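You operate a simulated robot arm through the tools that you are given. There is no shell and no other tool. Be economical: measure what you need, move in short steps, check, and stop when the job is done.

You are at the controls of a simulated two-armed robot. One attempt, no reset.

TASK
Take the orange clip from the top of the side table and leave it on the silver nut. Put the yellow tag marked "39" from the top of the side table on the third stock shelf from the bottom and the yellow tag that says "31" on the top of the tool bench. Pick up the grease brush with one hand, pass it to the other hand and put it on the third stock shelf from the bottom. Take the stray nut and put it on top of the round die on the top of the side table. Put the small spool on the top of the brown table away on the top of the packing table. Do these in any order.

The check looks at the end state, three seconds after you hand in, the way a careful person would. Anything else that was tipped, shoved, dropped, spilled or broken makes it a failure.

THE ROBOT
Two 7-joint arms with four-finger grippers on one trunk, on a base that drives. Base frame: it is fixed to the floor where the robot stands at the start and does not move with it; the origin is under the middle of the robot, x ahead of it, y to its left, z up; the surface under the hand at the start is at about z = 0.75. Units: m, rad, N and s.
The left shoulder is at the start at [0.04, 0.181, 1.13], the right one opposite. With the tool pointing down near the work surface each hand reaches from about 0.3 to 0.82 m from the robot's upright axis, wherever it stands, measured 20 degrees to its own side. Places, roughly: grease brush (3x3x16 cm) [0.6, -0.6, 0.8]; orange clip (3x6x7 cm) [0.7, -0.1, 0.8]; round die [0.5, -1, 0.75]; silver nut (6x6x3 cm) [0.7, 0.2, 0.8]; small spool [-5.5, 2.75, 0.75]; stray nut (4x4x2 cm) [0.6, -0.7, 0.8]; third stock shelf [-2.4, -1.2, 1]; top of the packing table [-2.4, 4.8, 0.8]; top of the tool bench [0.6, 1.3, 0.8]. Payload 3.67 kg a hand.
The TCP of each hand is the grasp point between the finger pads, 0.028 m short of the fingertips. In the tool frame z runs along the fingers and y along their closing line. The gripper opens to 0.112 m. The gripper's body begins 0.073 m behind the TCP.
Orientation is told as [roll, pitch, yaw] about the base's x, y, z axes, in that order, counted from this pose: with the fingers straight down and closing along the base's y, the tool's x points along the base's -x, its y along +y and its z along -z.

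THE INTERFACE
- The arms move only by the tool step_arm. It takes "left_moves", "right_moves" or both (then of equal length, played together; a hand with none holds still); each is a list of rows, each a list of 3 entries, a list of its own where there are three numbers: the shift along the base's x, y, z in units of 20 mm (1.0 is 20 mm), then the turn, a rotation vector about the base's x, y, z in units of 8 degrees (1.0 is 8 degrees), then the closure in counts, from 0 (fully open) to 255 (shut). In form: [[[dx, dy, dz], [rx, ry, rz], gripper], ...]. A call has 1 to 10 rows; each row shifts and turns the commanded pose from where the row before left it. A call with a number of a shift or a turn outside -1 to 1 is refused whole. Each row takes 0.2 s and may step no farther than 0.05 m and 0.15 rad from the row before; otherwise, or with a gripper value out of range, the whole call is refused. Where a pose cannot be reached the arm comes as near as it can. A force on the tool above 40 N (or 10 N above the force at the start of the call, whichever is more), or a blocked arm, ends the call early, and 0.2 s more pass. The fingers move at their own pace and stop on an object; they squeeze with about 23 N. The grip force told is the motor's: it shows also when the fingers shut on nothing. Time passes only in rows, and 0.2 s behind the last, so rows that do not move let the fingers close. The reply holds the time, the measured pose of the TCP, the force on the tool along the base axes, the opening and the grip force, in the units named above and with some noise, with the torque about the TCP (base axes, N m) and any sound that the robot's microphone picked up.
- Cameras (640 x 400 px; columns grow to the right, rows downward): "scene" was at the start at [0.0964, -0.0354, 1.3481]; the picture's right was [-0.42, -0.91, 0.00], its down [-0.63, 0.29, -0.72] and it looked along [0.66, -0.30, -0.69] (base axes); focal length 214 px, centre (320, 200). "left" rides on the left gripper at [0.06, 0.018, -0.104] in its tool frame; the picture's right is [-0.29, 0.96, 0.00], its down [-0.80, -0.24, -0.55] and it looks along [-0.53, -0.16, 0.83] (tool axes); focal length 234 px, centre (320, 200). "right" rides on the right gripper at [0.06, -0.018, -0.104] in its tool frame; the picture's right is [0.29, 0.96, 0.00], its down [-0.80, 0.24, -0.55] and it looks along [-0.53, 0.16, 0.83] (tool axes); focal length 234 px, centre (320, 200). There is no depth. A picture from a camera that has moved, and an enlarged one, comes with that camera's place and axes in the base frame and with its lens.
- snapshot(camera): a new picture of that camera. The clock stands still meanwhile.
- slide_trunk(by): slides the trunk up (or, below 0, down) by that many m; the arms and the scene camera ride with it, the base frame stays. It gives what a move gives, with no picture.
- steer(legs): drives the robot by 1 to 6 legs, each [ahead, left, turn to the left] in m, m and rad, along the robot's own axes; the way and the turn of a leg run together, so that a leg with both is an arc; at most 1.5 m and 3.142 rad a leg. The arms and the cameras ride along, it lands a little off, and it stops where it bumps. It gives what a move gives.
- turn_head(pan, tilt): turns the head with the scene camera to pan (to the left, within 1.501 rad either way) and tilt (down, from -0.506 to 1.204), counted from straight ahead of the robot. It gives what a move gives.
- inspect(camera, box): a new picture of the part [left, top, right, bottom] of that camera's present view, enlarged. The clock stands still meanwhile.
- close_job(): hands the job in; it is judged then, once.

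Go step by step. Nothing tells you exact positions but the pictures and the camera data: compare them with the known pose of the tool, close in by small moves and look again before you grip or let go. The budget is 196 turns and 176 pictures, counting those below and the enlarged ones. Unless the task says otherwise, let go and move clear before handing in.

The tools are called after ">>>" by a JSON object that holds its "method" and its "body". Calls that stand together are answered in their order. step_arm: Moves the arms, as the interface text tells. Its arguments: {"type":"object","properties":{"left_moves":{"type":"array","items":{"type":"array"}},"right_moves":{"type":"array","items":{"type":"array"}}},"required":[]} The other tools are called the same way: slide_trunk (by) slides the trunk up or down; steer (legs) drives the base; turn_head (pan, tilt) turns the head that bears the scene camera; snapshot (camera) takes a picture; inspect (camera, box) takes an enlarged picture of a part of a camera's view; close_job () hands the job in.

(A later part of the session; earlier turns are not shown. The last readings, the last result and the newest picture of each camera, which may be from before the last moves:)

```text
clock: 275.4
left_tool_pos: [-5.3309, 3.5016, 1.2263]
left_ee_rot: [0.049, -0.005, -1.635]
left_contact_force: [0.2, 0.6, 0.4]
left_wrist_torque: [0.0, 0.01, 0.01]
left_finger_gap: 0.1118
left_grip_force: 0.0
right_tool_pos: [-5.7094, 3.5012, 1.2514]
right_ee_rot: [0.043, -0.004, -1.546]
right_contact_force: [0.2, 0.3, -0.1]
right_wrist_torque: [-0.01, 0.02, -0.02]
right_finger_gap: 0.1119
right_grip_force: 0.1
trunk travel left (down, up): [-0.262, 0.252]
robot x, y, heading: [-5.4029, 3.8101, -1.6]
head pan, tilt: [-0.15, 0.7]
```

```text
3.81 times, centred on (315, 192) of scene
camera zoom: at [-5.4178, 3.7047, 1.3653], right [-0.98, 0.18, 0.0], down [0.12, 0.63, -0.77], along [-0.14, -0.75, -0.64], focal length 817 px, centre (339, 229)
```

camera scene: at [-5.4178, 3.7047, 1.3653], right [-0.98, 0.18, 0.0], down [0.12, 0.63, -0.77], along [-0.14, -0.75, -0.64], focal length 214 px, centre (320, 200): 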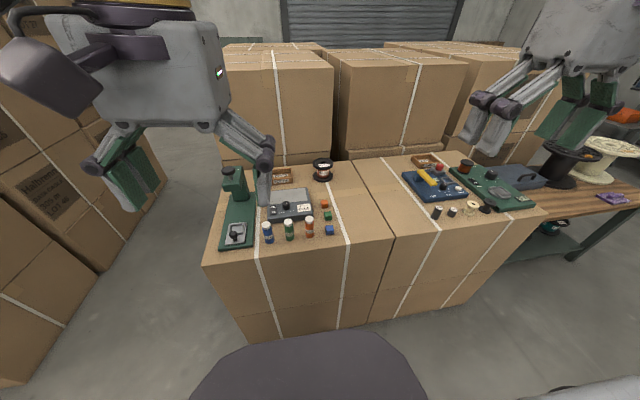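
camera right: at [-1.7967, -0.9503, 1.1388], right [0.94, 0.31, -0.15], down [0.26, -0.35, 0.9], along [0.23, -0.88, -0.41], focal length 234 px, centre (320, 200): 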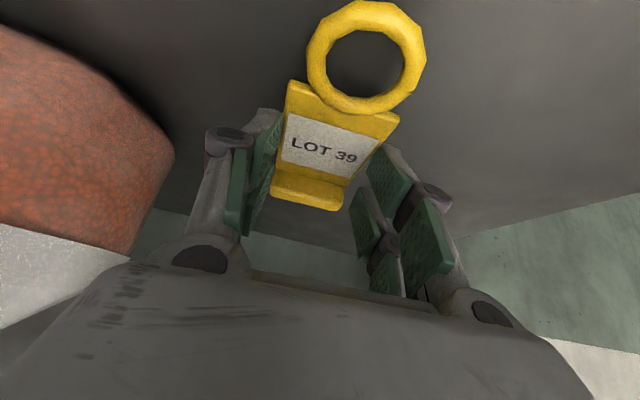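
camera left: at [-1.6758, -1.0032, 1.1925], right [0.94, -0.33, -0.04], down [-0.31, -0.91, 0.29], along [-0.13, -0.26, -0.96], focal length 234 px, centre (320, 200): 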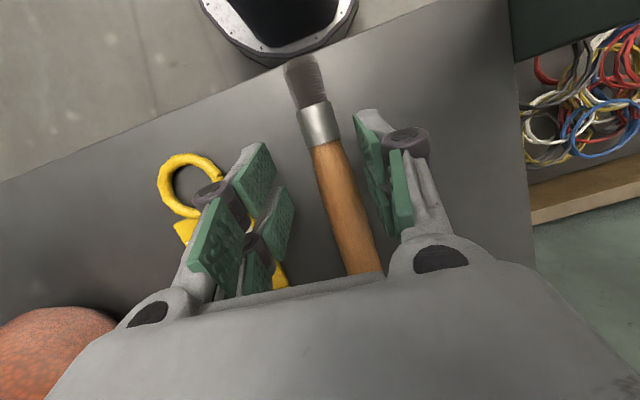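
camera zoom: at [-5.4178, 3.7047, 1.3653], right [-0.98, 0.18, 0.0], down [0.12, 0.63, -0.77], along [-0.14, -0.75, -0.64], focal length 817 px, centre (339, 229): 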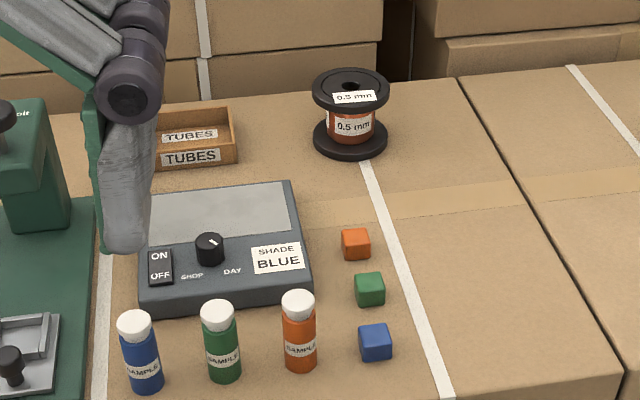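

Spool: flanges about 10 cm, height 8.5 cm, centre about (-5.60,2.805). Drive 0.24 closer, lower the trunk and extend the right hand above it.

>>> {"method": "steer", "body": {"legs": [[0.24, 0, 0.03]]}}

>>> {"method": "slide_trunk", "body": {"by": -0.13}}

>>> {"method": "step_arm", "body": {"right_moves": [[[0.6, -1, 0], [0, 0, 0], 0], [[0.6, -1, 0], [0, 0, 0], 0], [[0.6, -1, 0], [0, 0, 0], 0], [[0.6, -1, 0], [0, 0, 0], 0], [[0.6, -1, 0], [0, 0, 0], 0], [[0.6, -1, 0], [0, 0, 0], 0], [[0.6, -1, -0.3], [0, 0, 0], 0], [[0.6, -1, -0.3], [0, 0, 0], 0], [[0.6, -1, -0.3], [0, 0, 0], 0], [[0.4, -1, -0.3], [0, 0, 0], 0]]}}

>>> {"method": "step_arm", "body": {"right_moves": [[[0, -1, -0.5], [0, 0, 0], 0], [[0, -1, -0.5], [0, 0, 0], 0], [[0, -1, -0.5], [0, 0, 0], 0], [[0, -1, -0.5], [0, 0, 0], 0], [[0, -1, -0.5], [0, 0, 0], 0], [[0, -1, -0.5], [0, 0, 0], 0], [[0, -1, -0.5], [0, 0, 0], 0], [[0, -1, -0.5], [0, 0, 0], 0], [[0, -1, -0.5], [0, 0, 0], 0]]}}

>>> {"method": "snapshot", "body": {"camera": "right"}}

```text
clock: 277.1
left_tool_pos: [-5.3225, 3.2655, 1.2264]
left_ee_rot: [0.049, -0.002, -1.601]
left_contact_force: [0.3, 0.2, -0.2]
left_wrist_torque: [0.01, 0.03, 0.0]
left_finger_gap: 0.1121
left_grip_force: 0.1
right_tool_pos: [-5.703, 3.2516, 1.2514]
right_ee_rot: [0.043, -0.004, -1.511]
right_contact_force: [0.1, -0.3, 0.0]
right_wrist_torque: [0.01, -0.02, 0.02]
right_finger_gap: 0.1119
right_grip_force: 0.1
trunk travel left (down, up): [-0.262, 0.252]
robot x, y, heading: [-5.4064, 3.5705, -1.571]
head pan, tilt: [-0.15, 0.7]
```

```text
clock: 278.7
left_tool_pos: [-5.3231, 3.2658, 1.0945]
left_ee_rot: [0.049, -0.003, -1.6]
left_contact_force: [-0.7, -0.4, -0.4]
left_wrist_torque: [0.04, 0.0, 0.02]
left_finger_gap: 0.1123
left_grip_force: 0.1
right_tool_pos: [-5.7036, 3.2515, 1.1207]
right_ee_rot: [0.043, -0.003, -1.51]
right_contact_force: [0.2, 0.4, 0.6]
right_wrist_torque: [0.02, 0.01, -0.02]
right_finger_gap: 0.1121
right_grip_force: 0.1
trunk travel left (down, up): [-0.132, 0.382]
robot x, y, heading: [-5.4058, 3.5687, -1.572]
head pan, tilt: [-0.15, 0.7]
```

```text
clock: 280.9
left_tool_pos: [-5.3242, 3.2641, 1.0956]
left_ee_rot: [0.049, -0.002, -1.6]
left_contact_force: [-0.6, 0.6, -0.4]
left_wrist_torque: [0.07, -0.01, 0.0]
left_finger_gap: 0.1118
left_grip_force: 0.1
right_tool_pos: [-5.5859, 3.0486, 1.0985]
right_ee_rot: [0.043, -0.003, -1.509]
right_contact_force: [-0.6, 0.4, -0.6]
right_wrist_torque: [0.0, -0.04, -0.01]
right_finger_gap: 0.1116
right_grip_force: 0.1
trunk travel left (down, up): [-0.132, 0.382]
robot x, y, heading: [-5.4053, 3.5676, -1.569]
head pan, tilt: [-0.15, 0.7]
```

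```text
clock: 282.9
left_tool_pos: [-5.324, 3.2653, 1.0953]
left_ee_rot: [0.047, -0.001, -1.6]
left_contact_force: [0.3, 1.4, -0.5]
left_wrist_torque: [0.01, 0.01, 0.0]
left_finger_gap: 0.1118
left_grip_force: 0.0
right_tool_pos: [-5.588, 2.9507, 1.0478]
right_ee_rot: [0.042, -0.002, -1.509]
right_contact_force: [-0.9, -0.6, -0.4]
right_wrist_torque: [0.01, 0.0, 0.0]
right_finger_gap: 0.112
right_grip_force: 0.1
right hand out of reach, approached as far as the arm can: row 6, 7, 8, 9
trunk travel left (down, up): [-0.132, 0.382]
robot x, y, heading: [-5.4078, 3.5717, -1.576]
head pan, tilt: [-0.15, 0.7]
```

```text
35 pictures are left
camera right: at [-5.6146, 3.0088, 1.1505], right [0.94, 0.35, 0.04], down [0.26, -0.78, 0.57], along [0.23, -0.52, -0.82], focal length 234 px, centre (320, 200)
```

right: 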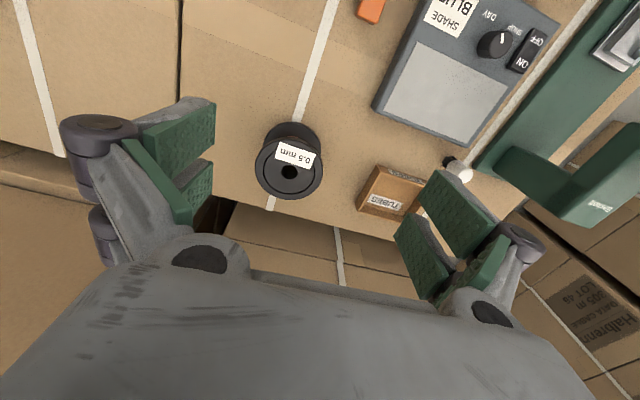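

Right arm reach is limited this close to centre; shift the robot left 0.1 and ahead 0.03 so the spool lies more to the right side.

>>> {"method": "steer", "body": {"legs": [[0.03, 0.1, 0]]}}

>>> {"method": "step_arm", "body": {"right_moves": [[[-1, -0.3, 0], [-0.15, 0, 0], 0], [[-1, -0.4, 0], [-0.15, 0, 0], 0], [[-1, -0.5, 0], [0, 0, 0], 0], [[-1, -0.5, 0], [0, 0, 0], 0], [[-1, -0.5, -0.5], [0, 0, -0.2], 0], [[0, -0.6, -0.5], [0, 0, -0.2], 0], [[0, -0.6, -0.5], [0, 0, 0], 0], [[0, -0.5, -0.5], [0, 0, 0], 0]]}}

>>> {"method": "snapshot", "body": {"camera": "right"}}

```text
clock: 284.1
left_tool_pos: [-5.254, 3.2593, 1.0957]
left_ee_rot: [0.051, -0.001, -1.628]
left_contact_force: [0.1, -0.4, 0.8]
left_wrist_torque: [0.06, 0.03, -0.01]
left_finger_gap: 0.1121
left_grip_force: 0.0
right_tool_pos: [-5.5261, 2.9536, 1.048]
right_ee_rot: [0.042, -0.002, -1.538]
right_contact_force: [0.6, 0.1, -0.3]
right_wrist_torque: [0.01, 0.06, -0.01]
right_finger_gap: 0.112
right_grip_force: 0.2
trunk travel left (down, up): [-0.132, 0.382]
robot x, y, heading: [-5.3265, 3.5646, -1.601]
head pan, tilt: [-0.15, 0.7]
```

```text
clock: 285.9
left_tool_pos: [-5.2525, 3.2589, 1.0949]
left_ee_rot: [0.047, -0.002, -1.63]
left_contact_force: [0.6, 0.3, 0.4]
left_wrist_torque: [0.01, 0.0, 0.01]
left_finger_gap: 0.112
left_grip_force: 0.0
right_tool_pos: [-5.6259, 2.8744, 1.0085]
right_ee_rot: [0.041, -0.043, -1.594]
right_contact_force: [0.4, -0.3, 0.8]
right_wrist_torque: [0.04, 0.0, -0.01]
right_finger_gap: 0.1119
right_grip_force: 0.0
trunk travel left (down, up): [-0.132, 0.382]
robot x, y, heading: [-5.3272, 3.5693, -1.597]
head pan, tilt: [-0.15, 0.7]
```

```text
34 pictures are left
camera right: at [-5.6474, 2.9382, 1.107], right [0.96, 0.27, 0.03], down [0.2, -0.78, 0.6], along [0.18, -0.57, -0.8], focal length 234 px, centre (320, 200)
```

right: 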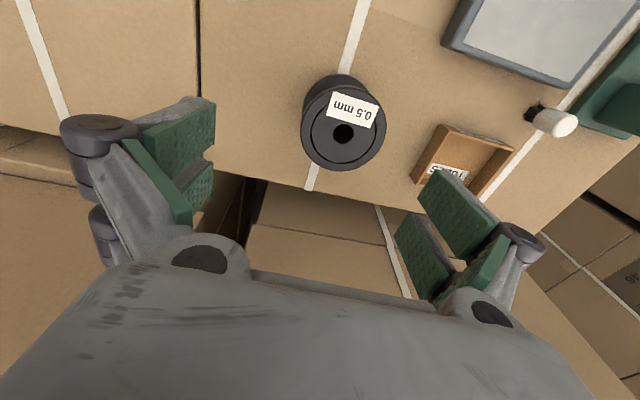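

Spool top centre at (-5.587,2.851). Centre over it, square the tool, and descend partway.

>>> {"method": "step_arm", "body": {"right_moves": [[[0.7, -0.4, 0], [0.3, 0.29, 0], 0], [[0.7, -0.4, 0], [0, 0, 0], 0], [[0.55, -0.37, -0.5], [0, 0, 0], 0], [[0, 0, -1], [0, 0, 0], 0], [[0, 0, -1], [0, 0, 0], 0], [[0, 0, -1], [0, 0, 0], 0], [[0, 0, -1], [0, 0, 0], 0]]}}

>>> {"method": "snapshot", "body": {"camera": "right"}}

```text
clock: 287.5
left_tool_pos: [-5.2525, 3.2598, 1.0952]
left_ee_rot: [0.048, -0.002, -1.631]
left_contact_force: [-0.1, 0.3, 0.4]
left_wrist_torque: [-0.02, -0.01, 0.0]
left_finger_gap: 0.1122
left_grip_force: 0.2
right_tool_pos: [-5.6015, 2.8902, 0.9089]
right_ee_rot: [0.002, -0.003, -1.591]
right_contact_force: [-0.8, 0.0, -0.1]
right_wrist_torque: [0.02, 0.02, 0.02]
right_finger_gap: 0.1119
right_grip_force: 0.1
right hand out of reach, approached as far as the arm can: row 1, 2, 3
trunk travel left (down, up): [-0.132, 0.382]
robot x, y, heading: [-5.3255, 3.5673, -1.597]
head pan, tilt: [-0.15, 0.7]
```

```text
33 pictures are left
camera right: at [-5.619, 2.949, 1.0114], right [0.96, 0.27, 0.0], down [0.22, -0.8, 0.56], along [0.15, -0.54, -0.83], focal length 234 px, centre (320, 200)
```

right: 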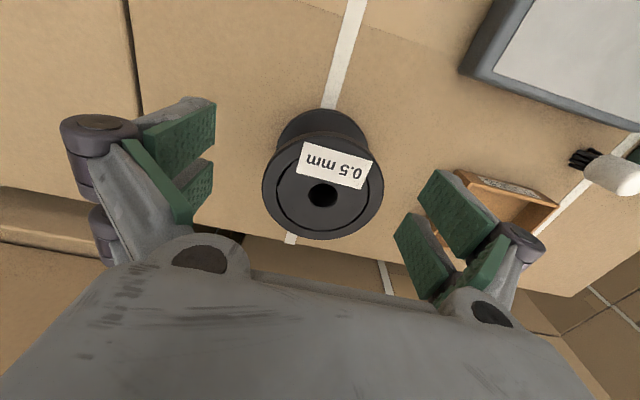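

Short by about 4.5 cm; nudge the base forward by that much.

>>> {"method": "steer", "body": {"legs": [[0.047, 0.013, 0]]}}

>>> {"method": "snapshot", "body": {"camera": "right"}}

```text
clock: 288.2
left_tool_pos: [-5.2527, 3.2605, 1.0951]
left_ee_rot: [0.049, -0.003, -1.631]
left_contact_force: [-0.4, -0.5, 0.5]
left_wrist_torque: [-0.04, -0.01, 0.0]
left_finger_gap: 0.112
left_grip_force: 0.1
right_tool_pos: [-5.6006, 2.8904, 0.908]
right_ee_rot: [0.004, -0.004, -1.592]
right_contact_force: [-0.4, -0.4, -0.5]
right_wrist_torque: [0.0, 0.03, -0.01]
right_finger_gap: 0.1122
right_grip_force: 0.1
trunk travel left (down, up): [-0.132, 0.382]
robot x, y, heading: [-5.3261, 3.5701, -1.601]
head pan, tilt: [-0.15, 0.7]
stopped in leg 1: the robot was blocked; the commanded pose is now the measured one
```

```text
32 pictures are left
camera right: at [-5.6188, 2.9497, 1.0113], right [0.96, 0.27, 0.0], down [0.22, -0.8, 0.56], along [0.15, -0.54, -0.83], focal length 234 px, centre (320, 200)
```

right: 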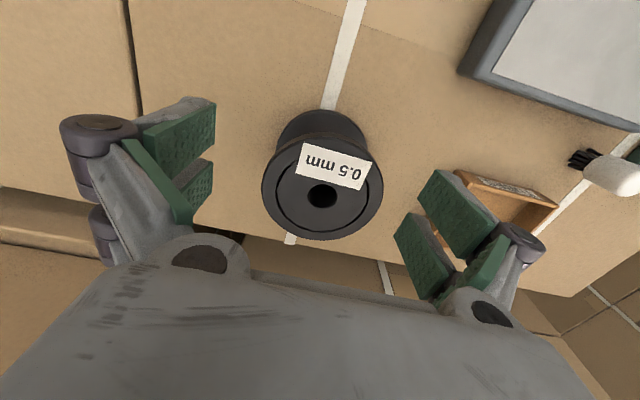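

The base touches the carton, so no closer. Instead I lower in front of the spool and slide the open fingers forward around it at grip height, where reach is better.

>>> {"method": "step_arm", "body": {"right_moves": [[[0.35, 0.6, 0], [0, 0, 0], 0], [[0.35, 0.6, 0], [0, 0, 0], 0], [[0, 0, -1], [0, 0, 0], 0], [[0, 0, -1], [0, 0, 0], 0], [[0, 0, -1], [0, 0, 0], 0], [[0, 0, -1], [0, 0, 0], 0], [[0, 0, -1], [0, 0, 0], 0]]}}

>>> {"method": "snapshot", "body": {"camera": "right"}}

```text
clock: 289.8
left_tool_pos: [-5.2536, 3.26, 1.0956]
left_ee_rot: [0.05, -0.002, -1.63]
left_contact_force: [-0.4, -0.2, -0.5]
left_wrist_torque: [0.01, -0.02, -0.03]
left_finger_gap: 0.1122
left_grip_force: 0.1
right_tool_pos: [-5.5873, 2.9149, 0.8079]
right_ee_rot: [-0.001, -0.003, -1.594]
right_contact_force: [0.4, -0.4, 0.2]
right_wrist_torque: [0.02, -0.01, 0.0]
right_finger_gap: 0.1119
right_grip_force: 0.1
trunk travel left (down, up): [-0.132, 0.382]
robot x, y, heading: [-5.3251, 3.5676, -1.6]
head pan, tilt: [-0.15, 0.7]
```

```text
31 pictures are left
camera right: at [-5.6047, 2.9736, 0.9102], right [0.96, 0.27, 0.0], down [0.22, -0.8, 0.56], along [0.15, -0.54, -0.83], focal length 234 px, centre (320, 200)
```

right: 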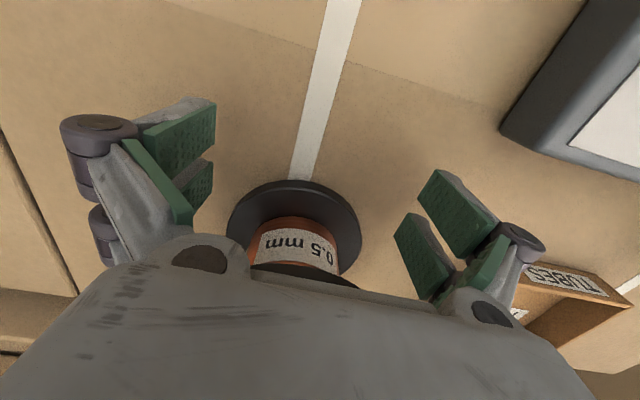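

Re-triangulated: spool centre (-5.591,2.857), top z 0.86, diameter about 9.3 cm, table top about 0.775. It fits; slide forward around it.

>>> {"method": "step_arm", "body": {"right_moves": [[[-0.1, -0.7, 0], [0, 0, 0], 0], [[-0.1, -0.7, 0], [0, 0, 0], 0], [[0, -0.7, 0], [0, 0, 0], 0], [[0, -0.7, 0], [0, 0, 0], 0]]}}

>>> {"method": "snapshot", "body": {"camera": "right"}}

>>> {"method": "inspect", "body": {"camera": "scene", "box": [300, 80, 460, 200]}}

```text
clock: 290.8
left_tool_pos: [-5.2514, 3.2614, 1.0966]
left_ee_rot: [0.047, -0.005, -1.631]
left_contact_force: [-0.7, -0.3, 0.6]
left_wrist_torque: [0.0, -0.02, -0.03]
left_finger_gap: 0.1118
left_grip_force: 0.2
right_tool_pos: [-5.6019, 2.8904, 0.8154]
right_ee_rot: [0.002, -0.005, -1.593]
right_contact_force: [1.6, 0.3, 1.2]
right_wrist_torque: [0.01, 0.04, 0.07]
right_finger_gap: 0.1117
right_grip_force: 0.1
right hand out of reach, approached as far as the arm can: row 2, 3, 4
trunk travel left (down, up): [-0.132, 0.382]
robot x, y, heading: [-5.325, 3.566, -1.597]
head pan, tilt: [-0.15, 0.7]
```

```text
30 pictures are left
camera right: at [-5.6189, 2.9499, 0.9178], right [0.96, 0.27, 0.0], down [0.22, -0.8, 0.56], along [0.15, -0.54, -0.83], focal length 234 px, centre (320, 200)
```

right: 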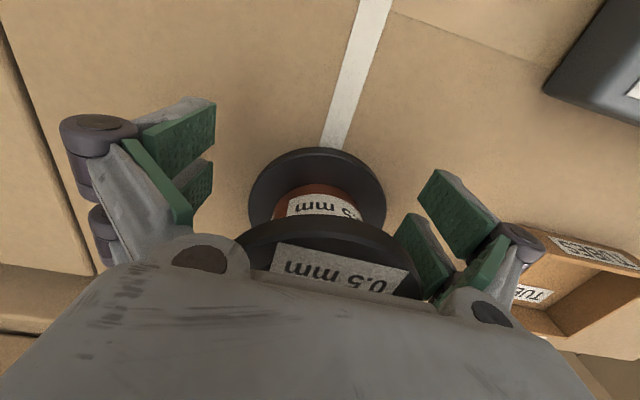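

```text
3.33 times, centred on (380, 140) of scene
camera zoom: at [-5.34, 3.4629, 1.2349], right [-0.98, 0.18, 0.0], down [0.11, 0.63, -0.76], along [-0.14, -0.75, -0.64], focal length 715 px, centre (120, 400)
```

zoom: 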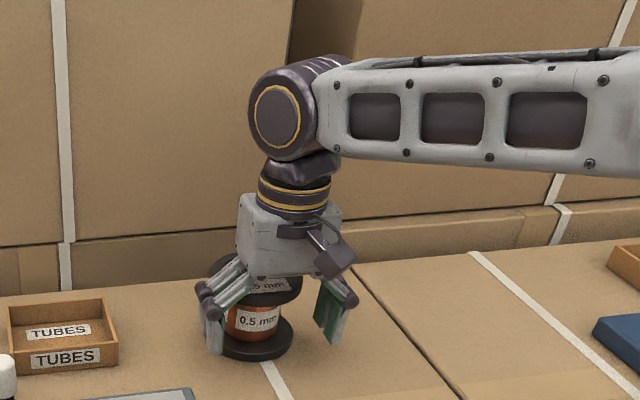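

Still about 3.5 cm short; tilt the tool 15° forward to gain reach and continue forward.

>>> {"method": "step_arm", "body": {"right_moves": [[[0, 0, 0], [-0.95, 0, 0], 0], [[0, 0, 0], [-0.95, 0, 0], 0], [[0.25, -0.6, -0.1], [0, 0, 0], 0], [[0.25, -0.6, -0.1], [0, 0, 0], 0], [[0, -0.45, 0], [0, 0, 0], 0]]}}

>>> {"method": "snapshot", "body": {"camera": "right"}}

```text
clock: 292.0
left_tool_pos: [-5.2516, 3.26, 1.0941]
left_ee_rot: [0.049, -0.002, -1.631]
left_contact_force: [-0.1, -0.1, -0.3]
left_wrist_torque: [0.02, 0.02, -0.03]
left_finger_gap: 0.1122
left_grip_force: 0.1
right_tool_pos: [-5.5927, 2.8566, 0.8094]
right_ee_rot: [0.008, -0.267, -1.595]
right_contact_force: [-0.9, 0.5, -0.3]
right_wrist_torque: [0.02, 0.02, -0.01]
right_finger_gap: 0.1119
right_grip_force: 0.1
trunk travel left (down, up): [-0.132, 0.382]
robot x, y, heading: [-5.3274, 3.5669, -1.597]
head pan, tilt: [-0.15, 0.7]
```

```text
28 pictures are left
camera right: at [-5.6103, 2.9415, 0.8929], right [0.96, 0.26, -0.07], down [0.22, -0.63, 0.75], along [0.15, -0.74, -0.66], focal length 234 px, centre (320, 200)
```

right: 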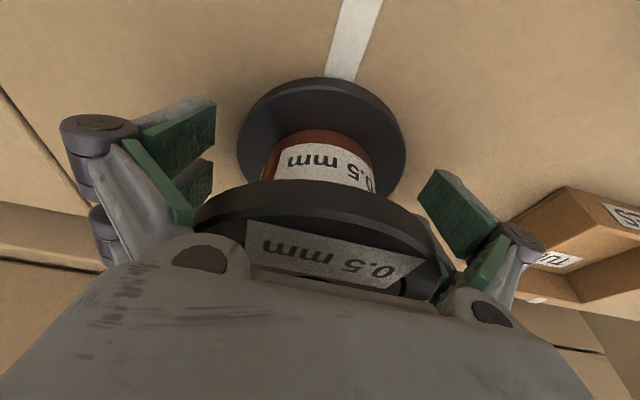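

Centred on the spool. Close the grip.

>>> {"method": "step_arm", "body": {"right_moves": [[[0, 0, 0], [0, 0, 0], 40], [[0, 0, 0], [0, 0, 0], 100], [[0, 0, 0], [0, 0, 0], 200], [[0, 0, 0], [0, 0, 0], 255]]}}

>>> {"method": "step_arm", "body": {"right_moves": [[[0, 0, 0.5], [0, 0, 0], 255], [[0, 0, 0.5], [0, 0, 0], 255], [[0, 0.2, 1], [0, 0, 0], 255]]}}

>>> {"method": "snapshot", "body": {"camera": "right"}}

```text
clock: 293.0
left_tool_pos: [-5.2534, 3.2641, 1.0956]
left_ee_rot: [0.049, -0.005, -1.631]
left_contact_force: [-0.2, 0.2, 0.9]
left_wrist_torque: [-0.01, 0.0, 0.04]
left_finger_gap: 0.1119
left_grip_force: 0.0
right_tool_pos: [-5.594, 2.8566, 0.8143]
right_ee_rot: [0.007, -0.275, -1.596]
right_contact_force: [-5.1, -1.8, 27.3]
right_wrist_torque: [0.44, -0.31, 0.0]
right_finger_gap: 0.0996
right_grip_force: 23.0
trunk travel left (down, up): [-0.132, 0.382]
robot x, y, heading: [-5.3244, 3.5671, -1.599]
head pan, tilt: [-0.15, 0.7]
```

```text
clock: 293.8
left_tool_pos: [-5.2516, 3.2597, 1.0957]
left_ee_rot: [0.05, -0.002, -1.629]
left_contact_force: [-0.4, 0.8, -0.2]
left_wrist_torque: [-0.03, 0.02, 0.03]
left_finger_gap: 0.1122
left_grip_force: 0.1
right_tool_pos: [-5.5937, 2.8613, 0.8485]
right_ee_rot: [0.006, -0.266, -1.593]
right_contact_force: [0.4, 0.3, -6.3]
right_wrist_torque: [0.06, -0.02, 0.01]
right_finger_gap: 0.0962
right_grip_force: 22.6
trunk travel left (down, up): [-0.132, 0.382]
robot x, y, heading: [-5.3271, 3.5694, -1.599]
head pan, tilt: [-0.15, 0.7]
```

```text
27 pictures are left
camera right: at [-5.6109, 2.9459, 0.9322], right [0.96, 0.26, -0.07], down [0.22, -0.63, 0.74], along [0.15, -0.73, -0.66], focal length 234 px, centre (320, 200)
```

right: 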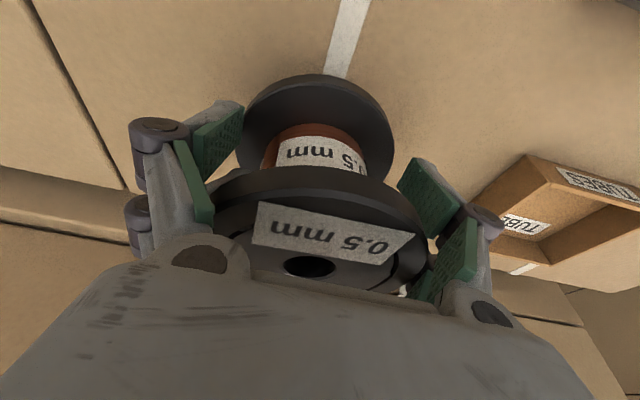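

The force shows the spool's weight (~6 N) hanging. Lift further and check for slipping.

>>> {"method": "step_arm", "body": {"right_moves": [[[0, 0.3, 1], [0, 0, 0], 255], [[0, 0.5, 1], [0, 0, 0], 255], [[0, 0.5, 1], [0, 0, 0], 255], [[0, 0.5, 1], [0, 0, 0], 255]]}}

>>> {"method": "snapshot", "body": {"camera": "right"}}

>>> {"method": "inspect", "body": {"camera": "scene", "box": [300, 80, 460, 200]}}

```text
clock: 294.8
left_tool_pos: [-5.2524, 3.2599, 1.0949]
left_ee_rot: [0.048, -0.003, -1.63]
left_contact_force: [-0.6, 0.8, -0.5]
left_wrist_torque: [-0.02, -0.01, 0.0]
left_finger_gap: 0.1122
left_grip_force: 0.0
right_tool_pos: [-5.5934, 2.8989, 0.9299]
right_ee_rot: [0.006, -0.27, -1.596]
right_contact_force: [-0.7, -0.1, -7.2]
right_wrist_torque: [0.07, -0.01, -0.01]
right_finger_gap: 0.0927
right_grip_force: 22.7
trunk travel left (down, up): [-0.132, 0.382]
robot x, y, heading: [-5.3238, 3.5707, -1.599]
head pan, tilt: [-0.15, 0.7]
```

```text
26 pictures are left
camera right: at [-5.6109, 2.9822, 1.0132], right [0.96, 0.26, -0.07], down [0.22, -0.63, 0.75], along [0.15, -0.74, -0.66], focal length 234 px, centre (320, 200)
```

right: 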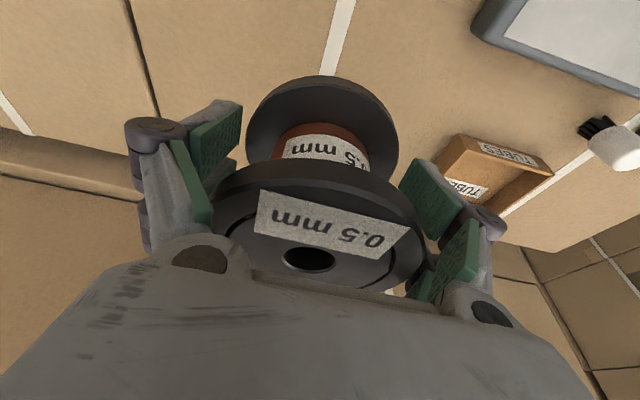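

```text
3.33 times, centred on (380, 140) of scene
camera zoom: at [-5.3406, 3.4628, 1.2349], right [-0.98, 0.18, 0.0], down [0.11, 0.63, -0.76], along [-0.14, -0.75, -0.64], focal length 715 px, centre (120, 400)
```

zoom: 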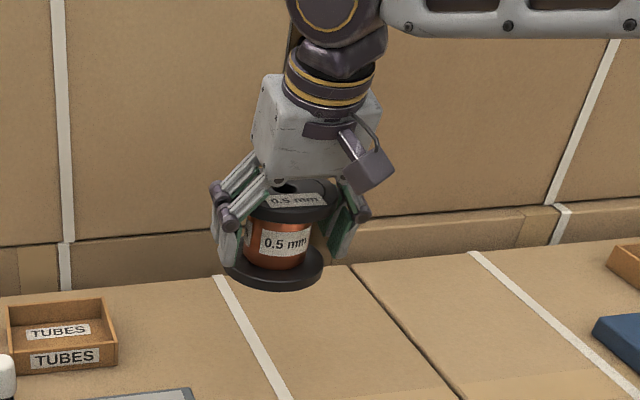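

The finger gap is slowly shrinking, so the pads sit off the diameter. I set the spool back down (closer to me) and regrasp more centrally.

>>> {"method": "step_arm", "body": {"right_moves": [[[0, 0, -1], [0, 0, 0], 255], [[0, 0, -1], [0, 0, 0], 255], [[0, 0, -1], [0, 0, 0], 255], [[0, 0, -1], [0, 0, 0], 255], [[0, 0, -0.6], [0, 0, 0], 255], [[0, 0, -0.3], [0, 0, 0], 255]]}}

```text
clock: 296.2
left_tool_pos: [-5.2527, 3.2595, 1.0936]
left_ee_rot: [0.05, -0.003, -1.631]
left_contact_force: [1.1, 0.5, -0.2]
left_wrist_torque: [-0.01, 0.01, -0.01]
left_finger_gap: 0.1117
left_grip_force: 0.1
right_tool_pos: [-5.5937, 2.8975, 0.8309]
right_ee_rot: [0.008, -0.267, -1.594]
right_contact_force: [-0.1, 0.1, -6.8]
right_wrist_torque: [0.05, 0.0, -0.01]
right_finger_gap: 0.0928
right_grip_force: 22.4
trunk travel left (down, up): [-0.132, 0.382]
robot x, y, heading: [-5.3277, 3.5699, -1.598]
head pan, tilt: [-0.15, 0.7]
```

The gap is steady at 93 mm, which matches the flange diameter, so the grip is actually settled. Lift again and withdraw.

>>> {"method": "step_arm", "body": {"right_moves": [[[0, 0, 1], [0, 0, 0], 255], [[0, 0, 1], [0, 0, 0], 255], [[0, 0.3, 1], [0, 0, 0], 255], [[0, 0.5, 1], [0, 0, 0], 255], [[0, 0.8, 1], [0, 0, 0], 255], [[0, 0.8, 1], [0, 0, 0], 255], [[0, 0.8, 1], [0, 0, 0], 255], [[0, 0.8, 1], [0, 0, 0], 255], [[0, 0.8, 1], [0, 0, 0], 255], [[0, 0.8, 1], [0, 0, 0], 255]]}}

>>> {"method": "snapshot", "body": {"camera": "right"}}

```text
clock: 298.4
left_tool_pos: [-5.2527, 3.2608, 1.096]
left_ee_rot: [0.049, -0.003, -1.631]
left_contact_force: [0.1, 0.0, -0.2]
left_wrist_torque: [-0.04, 0.01, -0.01]
left_finger_gap: 0.1123
left_grip_force: 0.0
right_tool_pos: [-5.5939, 3.0115, 1.031]
right_ee_rot: [0.008, -0.268, -1.595]
right_contact_force: [-0.1, 0.1, -5.7]
right_wrist_torque: [0.04, 0.01, 0.04]
right_finger_gap: 0.0926
right_grip_force: 22.8
trunk travel left (down, up): [-0.132, 0.382]
robot x, y, heading: [-5.326, 3.5684, -1.599]
head pan, tilt: [-0.15, 0.7]
```

```text
24 pictures are left
camera right: at [-5.6115, 3.0957, 1.1146], right [0.96, 0.26, -0.07], down [0.22, -0.63, 0.75], along [0.15, -0.74, -0.66], focal length 234 px, centre (320, 200)
```

right: 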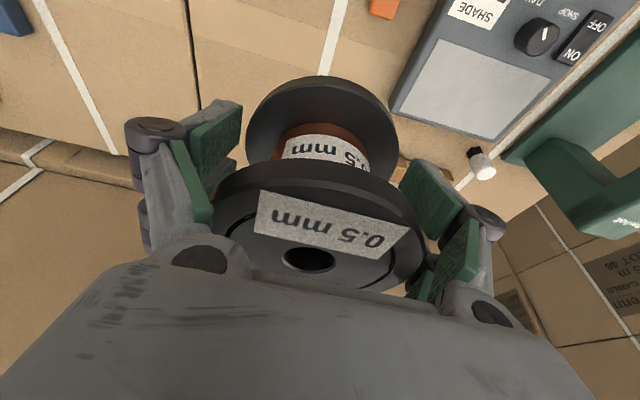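

Grip is stable. Back away, turn to face +x and look toward the packing table.

>>> {"method": "steer", "body": {"legs": [[-0.5, 0, 0], [0, 0, 1.6]]}}

>>> {"method": "turn_head", "body": {"pan": 0.05, "tilt": 0.2}}

>>> {"method": "snapshot", "body": {"camera": "scene"}}

```text
clock: 305.7
left_tool_pos: [-5.0035, 4.1418, 1.0945]
left_ee_rot: [0.049, -0.001, -0.048]
left_contact_force: [0.9, -0.1, -0.2]
left_wrist_torque: [0.0, -0.02, -0.01]
left_finger_gap: 0.112
left_grip_force: 0.1
right_tool_pos: [-4.7504, 3.8047, 1.0292]
right_ee_rot: [0.008, -0.269, -0.013]
right_contact_force: [0.2, 0.0, -6.3]
right_wrist_torque: [-0.02, 0.05, -0.02]
right_finger_gap: 0.0927
right_grip_force: 22.7
trunk travel left (down, up): [-0.132, 0.382]
robot x, y, heading: [-5.3093, 4.0678, -0.021]
head pan, tilt: [-0.15, 0.7]
```

```text
clock: 306.6
left_tool_pos: [-5.0032, 4.1433, 1.0959]
left_ee_rot: [0.05, -0.002, -0.05]
left_contact_force: [0.2, 0.2, -0.8]
left_wrist_torque: [0.0, 0.01, -0.05]
left_finger_gap: 0.112
left_grip_force: 0.0
right_tool_pos: [-4.7505, 3.8059, 1.0304]
right_ee_rot: [0.007, -0.266, -0.011]
right_contact_force: [0.7, -0.1, -6.3]
right_wrist_torque: [0.0, 0.05, 0.04]
right_finger_gap: 0.093
right_grip_force: 22.7
trunk travel left (down, up): [-0.132, 0.382]
robot x, y, heading: [-5.3115, 4.0675, -0.02]
head pan, tilt: [0.051, 0.201]
```

```text
23 pictures are left
camera scene: at [-5.1959, 4.0684, 1.2802], right [0.03, -1.0, 0.0], down [-0.2, -0.01, -0.98], along [0.98, 0.03, -0.2], focal length 214 px, centre (320, 200)
```

scene: 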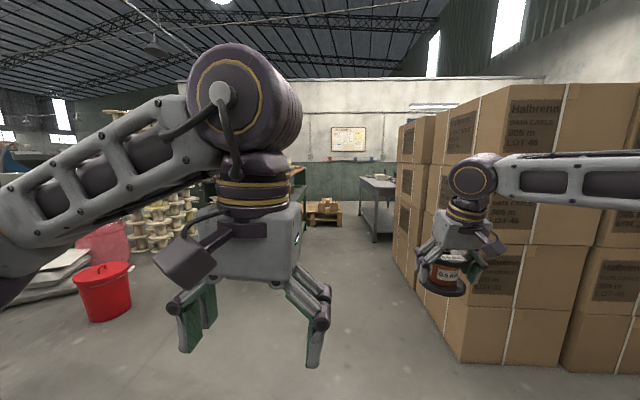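

Open floor ahead; the packing table is behind my left gripper. Drive ahead 1.2 m and look again.

>>> {"method": "steer", "body": {"legs": [[1.2, 0, 0.02]]}}

>>> {"method": "turn_head", "body": {"pan": 0.75, "tilt": 0.35}}

>>> {"method": "snapshot", "body": {"camera": "scene"}}

```text
clock: 312.8
left_tool_pos: [-3.8214, 4.1394, 1.0938]
left_ee_rot: [0.047, -0.002, -0.031]
left_contact_force: [-0.3, -0.1, 0.1]
left_wrist_torque: [0.03, -0.01, -0.03]
left_finger_gap: 0.1122
left_grip_force: 0.0
right_tool_pos: [-3.561, 3.804, 1.0306]
right_ee_rot: [0.007, -0.267, 0.003]
right_contact_force: [-0.3, -0.2, -7.6]
right_wrist_torque: [0.02, 0.06, -0.04]
right_finger_gap: 0.0928
right_grip_force: 22.7
trunk travel left (down, up): [-0.132, 0.382]
robot x, y, heading: [-4.126, 4.0559, -0.003]
head pan, tilt: [0.051, 0.201]
```

```text
clock: 313.9
left_tool_pos: [-3.8211, 4.1378, 1.0945]
left_ee_rot: [0.049, -0.002, -0.032]
left_contact_force: [-0.3, -0.2, -0.2]
left_wrist_torque: [0.02, 0.0, 0.0]
left_finger_gap: 0.112
left_grip_force: 0.1
right_tool_pos: [-3.5613, 3.8031, 1.0298]
right_ee_rot: [0.007, -0.266, 0.004]
right_contact_force: [-0.4, -0.1, -6.1]
right_wrist_torque: [-0.02, 0.04, -0.01]
right_finger_gap: 0.0931
right_grip_force: 22.7
trunk travel left (down, up): [-0.132, 0.382]
robot x, y, heading: [-4.1232, 4.0531, -0.001]
head pan, tilt: [0.75, 0.351]
```

```text
22 pictures are left
camera scene: at [-4.0363, 4.1188, 1.2663], right [0.68, -0.73, 0.0], down [-0.25, -0.23, -0.94], along [0.69, 0.64, -0.34], focal length 214 px, centre (320, 200)
```

scene: 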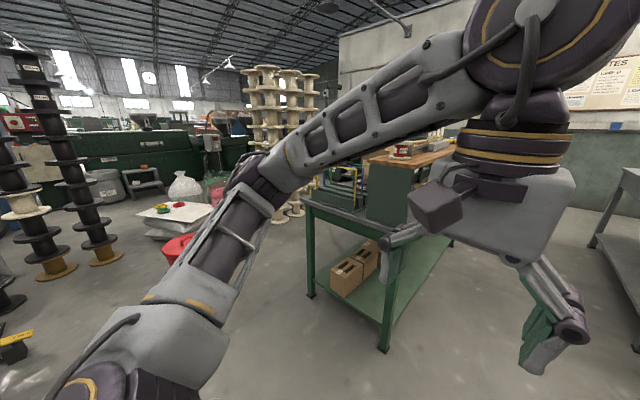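

The packing table spans about x -3.1..-1.65, y 4.42..5.08. I drive to its south side and turn to face it.

>>> {"method": "steer", "body": {"legs": [[1.4, -0.35, 0], [0, 0, 1.57]]}}

>>> {"method": "turn_head", "body": {"pan": -0.1, "tilt": 0.6}}

>>> {"method": "snapshot", "body": {"camera": "scene"}}

```text
clock: 320.0
left_tool_pos: [-2.5443, 3.8427, 1.0962]
left_ee_rot: [0.046, -0.007, -0.058]
left_contact_force: [0.9, -0.6, -0.2]
left_wrist_torque: [-0.03, 0.08, 0.02]
left_finger_gap: 0.1122
left_grip_force: 0.0
right_tool_pos: [-2.2937, 3.5113, 1.0329]
right_ee_rot: [-0.028, -0.268, 0.002]
right_contact_force: [0.3, -2.4, -8.0]
right_wrist_torque: [0.06, 0.06, 0.03]
right_finger_gap: 0.0927
right_grip_force: 23.6
trunk travel left (down, up): [-0.132, 0.382]
robot x, y, heading: [-2.8469, 3.7705, -0.031]
head pan, tilt: [0.75, 0.351]
stopped in leg 1: the robot was blocked; the commanded pose is now the measured one
```

```text
clock: 321.2
left_tool_pos: [-2.5464, 3.8409, 1.0959]
left_ee_rot: [0.051, -0.01, -0.05]
left_contact_force: [0.3, -0.3, 0.9]
left_wrist_torque: [0.02, 0.02, 0.04]
left_finger_gap: 0.112
left_grip_force: 0.1
right_tool_pos: [-2.2929, 3.5112, 1.0333]
right_ee_rot: [-0.028, -0.268, 0.01]
right_contact_force: [-1.4, 0.4, -6.9]
right_wrist_torque: [-0.01, 0.07, 0.02]
right_finger_gap: 0.0928
right_grip_force: 23.0
trunk travel left (down, up): [-0.132, 0.382]
robot x, y, heading: [-2.8457, 3.7665, -0.025]
head pan, tilt: [-0.099, 0.6]
```

```text
21 pictures are left
camera scene: at [-2.7421, 3.8129, 1.2476], right [-0.12, -0.99, 0.05], down [-0.56, 0.03, -0.83], along [0.82, -0.13, -0.56], focal length 214 px, centre (320, 200)
```

scene: 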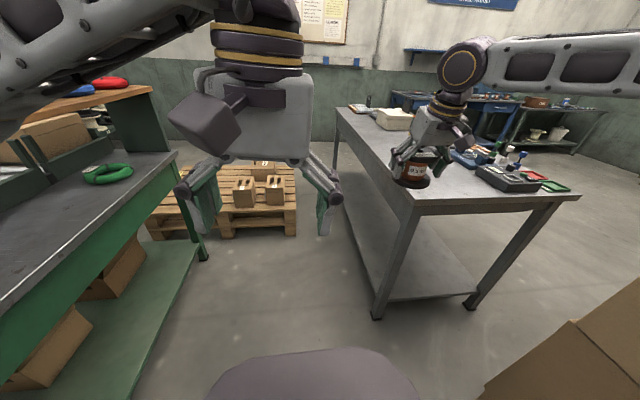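

The right elbow bumped the carton stack corner. Move left away from it, then rotate to face the packing table.

>>> {"method": "steer", "body": {"legs": [[-0.05, 0.1, 0], [0, 0, 1.6]]}}

>>> {"method": "turn_head", "body": {"pan": -0.2, "tilt": 0.7}}

>>> {"method": "snapshot", "body": {"camera": "scene"}}

```text
clock: 326.6
left_tool_pos: [-2.9408, 4.1724, 1.0959]
left_ee_rot: [0.073, -0.001, 1.5]
left_contact_force: [0.2, -0.8, -0.4]
left_wrist_torque: [0.01, 0.04, -0.03]
left_finger_gap: 0.1121
left_grip_force: 0.0
right_tool_pos: [-2.6006, 4.41, 1.0131]
right_ee_rot: [-0.003, -0.233, 1.553]
right_contact_force: [-1.6, -11.5, -11.9]
right_wrist_torque: [0.7, -0.42, 0.35]
right_finger_gap: 0.093
right_grip_force: 22.6
trunk travel left (down, up): [-0.132, 0.382]
robot x, y, heading: [-2.8974, 3.8648, 1.534]
head pan, tilt: [-0.099, 0.6]
stopped in leg 2: the force on the tool passed its limit at 82 N (the readings are from after the stop); the commanded pose is now the measured one
```

```text
clock: 327.3
left_tool_pos: [-2.9397, 4.1706, 1.0954]
left_ee_rot: [0.072, -0.003, 1.499]
left_contact_force: [0.4, -0.4, 0.2]
left_wrist_torque: [0.04, 0.02, -0.01]
left_finger_gap: 0.1122
left_grip_force: 0.0
right_tool_pos: [-2.6004, 4.41, 1.0134]
right_ee_rot: [-0.003, -0.234, 1.554]
right_contact_force: [-3.2, -26.7, -27.3]
right_wrist_torque: [1.7, -1.05, 1.31]
right_finger_gap: 0.0929
right_grip_force: 22.4
trunk travel left (down, up): [-0.132, 0.382]
robot x, y, heading: [-2.8949, 3.8625, 1.526]
head pan, tilt: [-0.201, 0.7]
```

```text
20 pictures are left
camera scene: at [-2.8718, 3.9659, 1.2349], right [0.97, -0.24, 0.0], down [-0.16, -0.62, -0.77], along [0.18, 0.74, -0.64], focal length 214 px, centre (320, 200)
```

scene: 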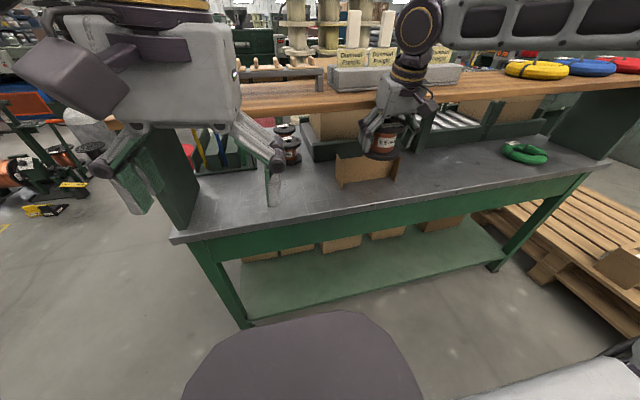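

The right hand touched the table's upper structure. Back off at once.

>>> {"method": "steer", "body": {"legs": [[-0.12, 0, 0]]}}

>>> {"method": "inspect", "body": {"camera": "scene", "box": [220, 50, 540, 250]}}

```text
clock: 328.5
left_tool_pos: [-2.9455, 4.0512, 1.0949]
left_ee_rot: [0.073, -0.004, 1.499]
left_contact_force: [-0.3, 0.0, 0.1]
left_wrist_torque: [0.03, 0.01, 0.01]
left_finger_gap: 0.1118
left_grip_force: 0.0
right_tool_pos: [-2.6057, 4.2899, 1.0145]
right_ee_rot: [0.0, -0.238, 1.552]
right_contact_force: [0.0, -0.6, -6.6]
right_wrist_torque: [0.0, 0.03, -0.01]
right_finger_gap: 0.0929
right_grip_force: 23.0
trunk travel left (down, up): [-0.132, 0.382]
robot x, y, heading: [-2.9022, 3.744, 1.532]
head pan, tilt: [-0.201, 0.7]
```

```text
2.00 times, centred on (380, 150) of scene
camera zoom: at [-2.8771, 3.846, 1.2349], right [0.97, -0.24, 0.0], down [-0.16, -0.62, -0.77], along [0.18, 0.74, -0.64], focal length 429 px, centre (200, 300)
```

zoom: 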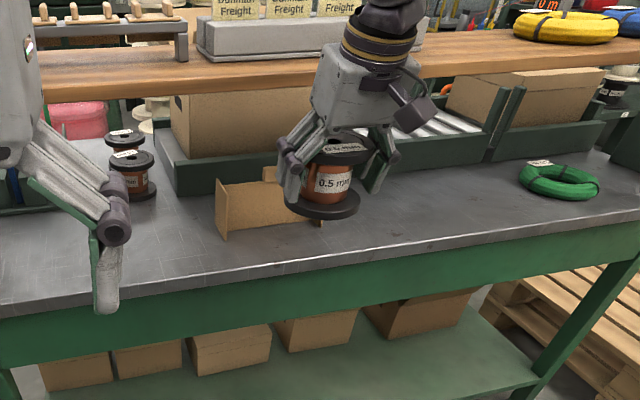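

Free again. The table has an overhead shelf whose front edge is near y 4.43, z 1.085. I'll place the spool on the front strip at x≈-2.33; shift right and look with the wrist camera.

>>> {"method": "steer", "body": {"legs": [[0, -0.27, 0.03]]}}

>>> {"method": "snapshot", "body": {"camera": "right"}}

>>> {"method": "snapshot", "body": {"camera": "scene"}}

```text
clock: 330.5
left_tool_pos: [-2.6738, 4.0421, 1.0948]
left_ee_rot: [0.072, -0.001, 1.525]
left_contact_force: [0.0, 0.2, -0.2]
left_wrist_torque: [0.04, 0.01, -0.02]
left_finger_gap: 0.1124
left_grip_force: 0.1
right_tool_pos: [-2.3404, 4.2917, 1.0139]
right_ee_rot: [0.002, -0.236, 1.576]
right_contact_force: [0.4, 0.6, -7.9]
right_wrist_torque: [-0.07, 0.02, 0.01]
right_finger_gap: 0.0927
right_grip_force: 22.7
trunk travel left (down, up): [-0.132, 0.382]
robot x, y, heading: [-2.6231, 3.7359, 1.558]
head pan, tilt: [-0.201, 0.7]
```

```text
18 pictures are left
camera right: at [-2.3227, 4.2072, 1.1002], right [-0.96, -0.29, -0.07], down [-0.24, 0.64, 0.73], along [-0.16, 0.71, -0.68], focal length 234 px, centre (320, 200)
```

right: 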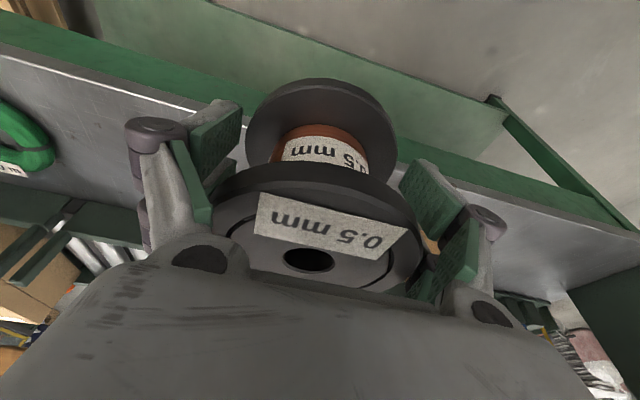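

```text
17 pictures are left
camera scene: at [-2.6002, 3.8392, 1.2348], right [0.98, -0.22, 0.0], down [-0.14, -0.63, -0.76], along [0.16, 0.75, -0.64], focal length 214 px, centre (320, 200)
```

scene: 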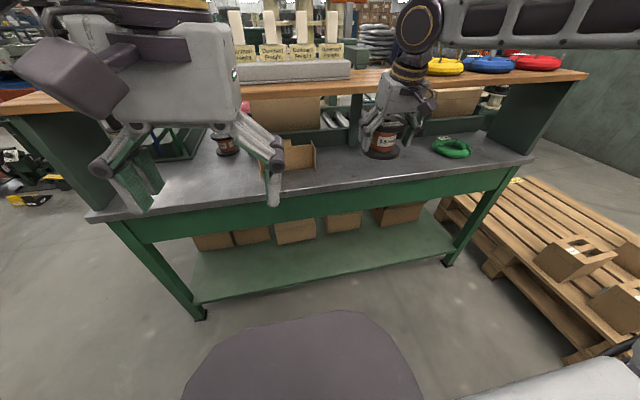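

Table front edge y≈4.40, top z≈0.81. I pitch the tool further forward so the wrist stays clear of the overhead shelf, and lower the spool in front of the table.

>>> {"method": "step_arm", "body": {"right_moves": [[[0, -0.5, -0.5], [0.85, 0, 0], 255], [[0, -0.5, -0.5], [0.85, 0, 0], 255], [[0, 0, -0.6], [0.85, 0, 0], 255], [[0, 0, -1], [0, 0, 0], 255], [[0, 0, -1], [0, 0, 0], 255], [[0, 0, -1], [0, 0, 0], 255]]}}

>>> {"method": "steer", "body": {"legs": [[0.14, 0, 0.012]]}}

>>> {"method": "inspect", "body": {"camera": "scene", "box": [280, 40, 520, 200]}}

```text
clock: 331.9
left_tool_pos: [-2.675, 4.0424, 1.0953]
left_ee_rot: [0.071, -0.002, 1.524]
left_contact_force: [0.7, -0.4, -0.3]
left_wrist_torque: [0.0, -0.02, -0.03]
left_finger_gap: 0.112
left_grip_force: 0.1
right_tool_pos: [-2.3416, 4.2709, 0.9221]
right_ee_rot: [-0.001, -0.593, 1.578]
right_contact_force: [-0.2, 0.1, -6.5]
right_wrist_torque: [-0.09, 0.0, 0.02]
right_finger_gap: 0.093
right_grip_force: 23.1
trunk travel left (down, up): [-0.132, 0.382]
robot x, y, heading: [-2.6214, 3.7342, 1.553]
head pan, tilt: [-0.201, 0.7]
```

```text
clock: 333.3
left_tool_pos: [-2.6776, 4.1822, 1.0944]
left_ee_rot: [0.072, 0.002, 1.538]
left_contact_force: [-1.0, 0.4, 1.2]
left_wrist_torque: [-0.07, 0.03, -0.01]
left_finger_gap: 0.1118
left_grip_force: 0.1
right_tool_pos: [-2.3481, 4.4158, 0.9217]
right_ee_rot: [-0.002, -0.592, 1.59]
right_contact_force: [0.5, 0.1, -6.5]
right_wrist_torque: [-0.07, 0.0, 0.02]
right_finger_gap: 0.0928
right_grip_force: 23.3
trunk travel left (down, up): [-0.132, 0.382]
robot x, y, heading: [-2.6218, 3.8763, 1.572]
head pan, tilt: [-0.201, 0.7]
```

```text
2.50 times, centred on (400, 120) of scene
camera zoom: at [-2.6009, 3.9801, 1.2347], right [0.98, -0.2, 0.0], down [-0.13, -0.63, -0.76], along [0.16, 0.75, -0.65], focal length 536 px, centre (120, 400)
```

zoom: 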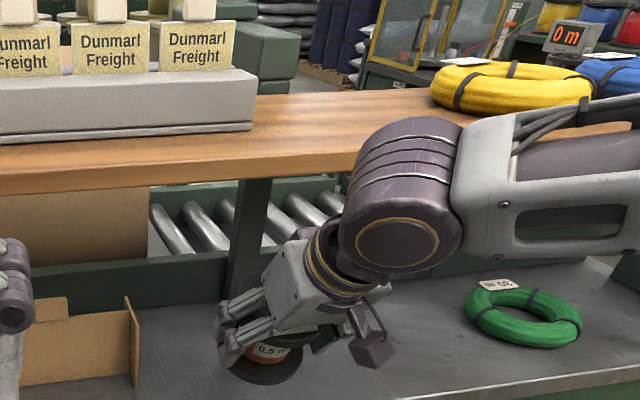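

Wrist clears the shelf. Move the spool in to y≈4.485 and lower.

>>> {"method": "step_arm", "body": {"right_moves": [[[0.4, 0.9, 0], [0, 0, 0], 255], [[0.4, 0.9, 0], [0, 0, 0], 255], [[0.2, 0.9, 0], [0, 0, 0], 255], [[0, 0.8, 0], [0, 0, 0], 255], [[0, 0, -1], [0, 0, 0], 255], [[0, 0, -0.8], [0, 0, 0], 255], [[0, 0, -0.4], [0, 0, 0], 255]]}}

>>> {"method": "snapshot", "body": {"camera": "right"}}

>>> {"method": "inspect", "body": {"camera": "scene", "box": [280, 100, 480, 240]}}

```text
clock: 334.9
left_tool_pos: [-2.677, 4.1805, 1.0952]
left_ee_rot: [0.071, -0.001, 1.537]
left_contact_force: [0.3, -1.0, -0.6]
left_wrist_torque: [-0.03, -0.02, -0.02]
left_finger_gap: 0.1121
left_grip_force: 0.1
right_tool_pos: [-2.3267, 4.4843, 0.8775]
right_ee_rot: [-0.002, -0.594, 1.591]
right_contact_force: [-1.5, -0.5, -6.0]
right_wrist_torque: [-0.05, -0.01, 0.0]
right_finger_gap: 0.0928
right_grip_force: 22.5
trunk travel left (down, up): [-0.132, 0.382]
robot x, y, heading: [-2.6185, 3.8755, 1.57]
head pan, tilt: [-0.201, 0.7]
```

```text
15 pictures are left
camera right: at [-2.3076, 4.3752, 0.9298], right [-0.95, -0.26, -0.16], down [-0.25, 0.35, 0.9], along [-0.18, 0.9, -0.39], focal length 234 px, centre (320, 200)
```

right: 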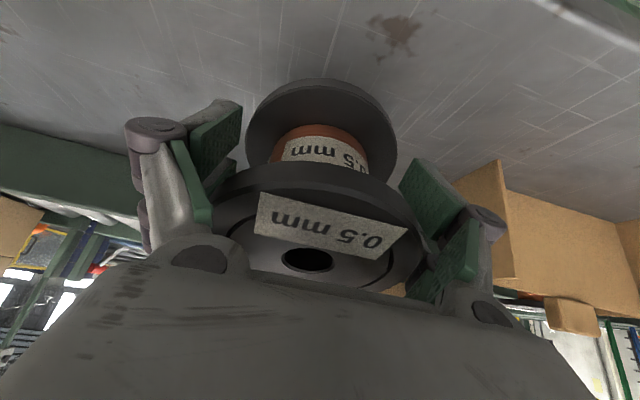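

```text
2.86 times, centred on (380, 170) of scene
camera zoom: at [-2.6008, 3.9788, 1.2348], right [0.98, -0.2, 0.0], down [-0.13, -0.63, -0.76], along [0.16, 0.75, -0.64], focal length 613 px, centre (149, 286)
```

zoom: 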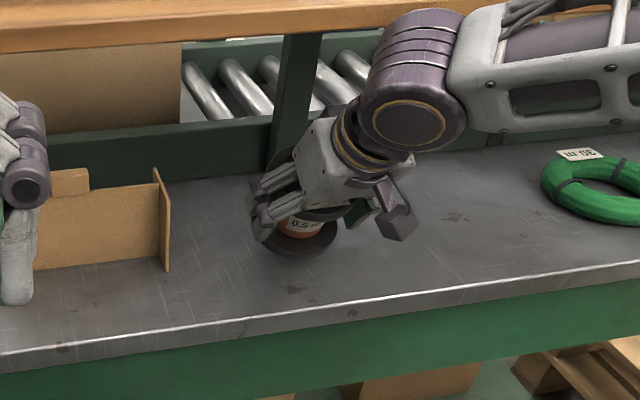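

Good location, well within the table. Lower in small steps until contact.

>>> {"method": "step_arm", "body": {"right_moves": [[[0, 0, -0.4], [0, 0, 0], 255], [[0, 0, -0.3], [0, 0, 0], 255], [[0, 0, -0.2], [0, 0, 0], 255]]}}

```text
clock: 335.7
left_tool_pos: [-2.6761, 4.1815, 1.0956]
left_ee_rot: [0.07, -0.003, 1.539]
left_contact_force: [0.1, 0.8, 0.3]
left_wrist_torque: [0.0, -0.03, -0.02]
left_finger_gap: 0.112
left_grip_force: 0.1
right_tool_pos: [-2.3263, 4.4833, 0.86]
right_ee_rot: [-0.001, -0.593, 1.59]
right_contact_force: [0.4, -0.8, -7.4]
right_wrist_torque: [-0.08, 0.03, 0.02]
right_finger_gap: 0.0927
right_grip_force: 23.6
trunk travel left (down, up): [-0.132, 0.382]
robot x, y, heading: [-2.6212, 3.8772, 1.569]
head pan, tilt: [-0.201, 0.7]
```

>>> {"method": "step_arm", "body": {"right_moves": [[[0, 0, -0.3], [0, 0, 0], 255], [[0, 0, -0.2], [0, 0, 0], 255], [[0, 0, -0.2], [0, 0, 0], 255]]}}

```text
clock: 336.5
left_tool_pos: [-2.6771, 4.1803, 1.0951]
left_ee_rot: [0.07, -0.002, 1.538]
left_contact_force: [-0.4, 0.3, -0.7]
left_wrist_torque: [0.0, -0.02, 0.01]
left_finger_gap: 0.112
left_grip_force: 0.1
right_tool_pos: [-2.3288, 4.4846, 0.8504]
right_ee_rot: [-0.003, -0.599, 1.594]
right_contact_force: [-1.5, 6.9, 11.1]
right_wrist_torque: [-0.11, 0.06, -0.01]
right_finger_gap: 0.0947
right_grip_force: 22.6
trunk travel left (down, up): [-0.132, 0.382]
robot x, y, heading: [-2.6207, 3.8779, 1.57]
head pan, tilt: [-0.201, 0.7]
```

Contact at the near rim. Ease the pitch back a little so the spool settles flatter, then open.

>>> {"method": "step_arm", "body": {"right_moves": [[[0, 0, 0.1], [-0.5, 0, 0], 255], [[0, 0, -0.1], [-0.4, 0, 0], 255], [[0, 0, 0], [0, 0, 0], 35], [[0, 0, 0], [0, 0, 0], 20], [[0, 0, 0], [0, 0, 0], 0], [[0, 0, 0], [0, 0, 0], 0]]}}

>>> {"method": "snapshot", "body": {"camera": "right"}}

```text
clock: 337.9
left_tool_pos: [-2.6781, 4.181, 1.0948]
left_ee_rot: [0.071, -0.002, 1.538]
left_contact_force: [0.1, 0.0, 0.0]
left_wrist_torque: [0.03, -0.03, 0.01]
left_finger_gap: 0.1123
left_grip_force: 0.1
right_tool_pos: [-2.327, 4.4831, 0.8468]
right_ee_rot: [0.001, -0.466, 1.591]
right_contact_force: [0.0, 0.2, -0.3]
right_wrist_torque: [-0.04, -0.02, 0.01]
right_finger_gap: 0.1119
right_grip_force: 0.0
trunk travel left (down, up): [-0.132, 0.382]
robot x, y, heading: [-2.6203, 3.8777, 1.567]
head pan, tilt: [-0.201, 0.7]
```

```text
13 pictures are left
camera right: at [-2.3086, 4.3821, 0.9123], right [-0.95, -0.28, -0.13], down [-0.25, 0.46, 0.85], along [-0.18, 0.85, -0.5], focal length 234 px, centre (320, 200)
```

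right: 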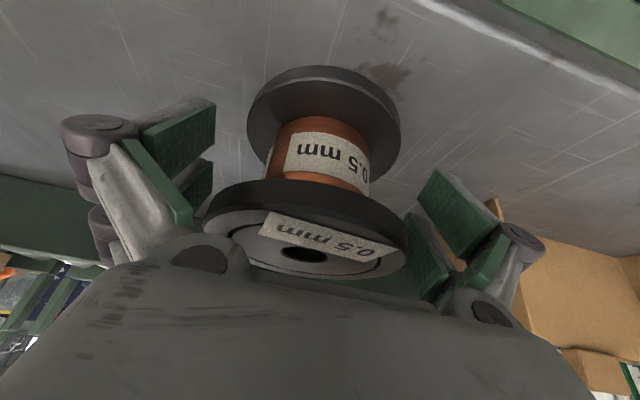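

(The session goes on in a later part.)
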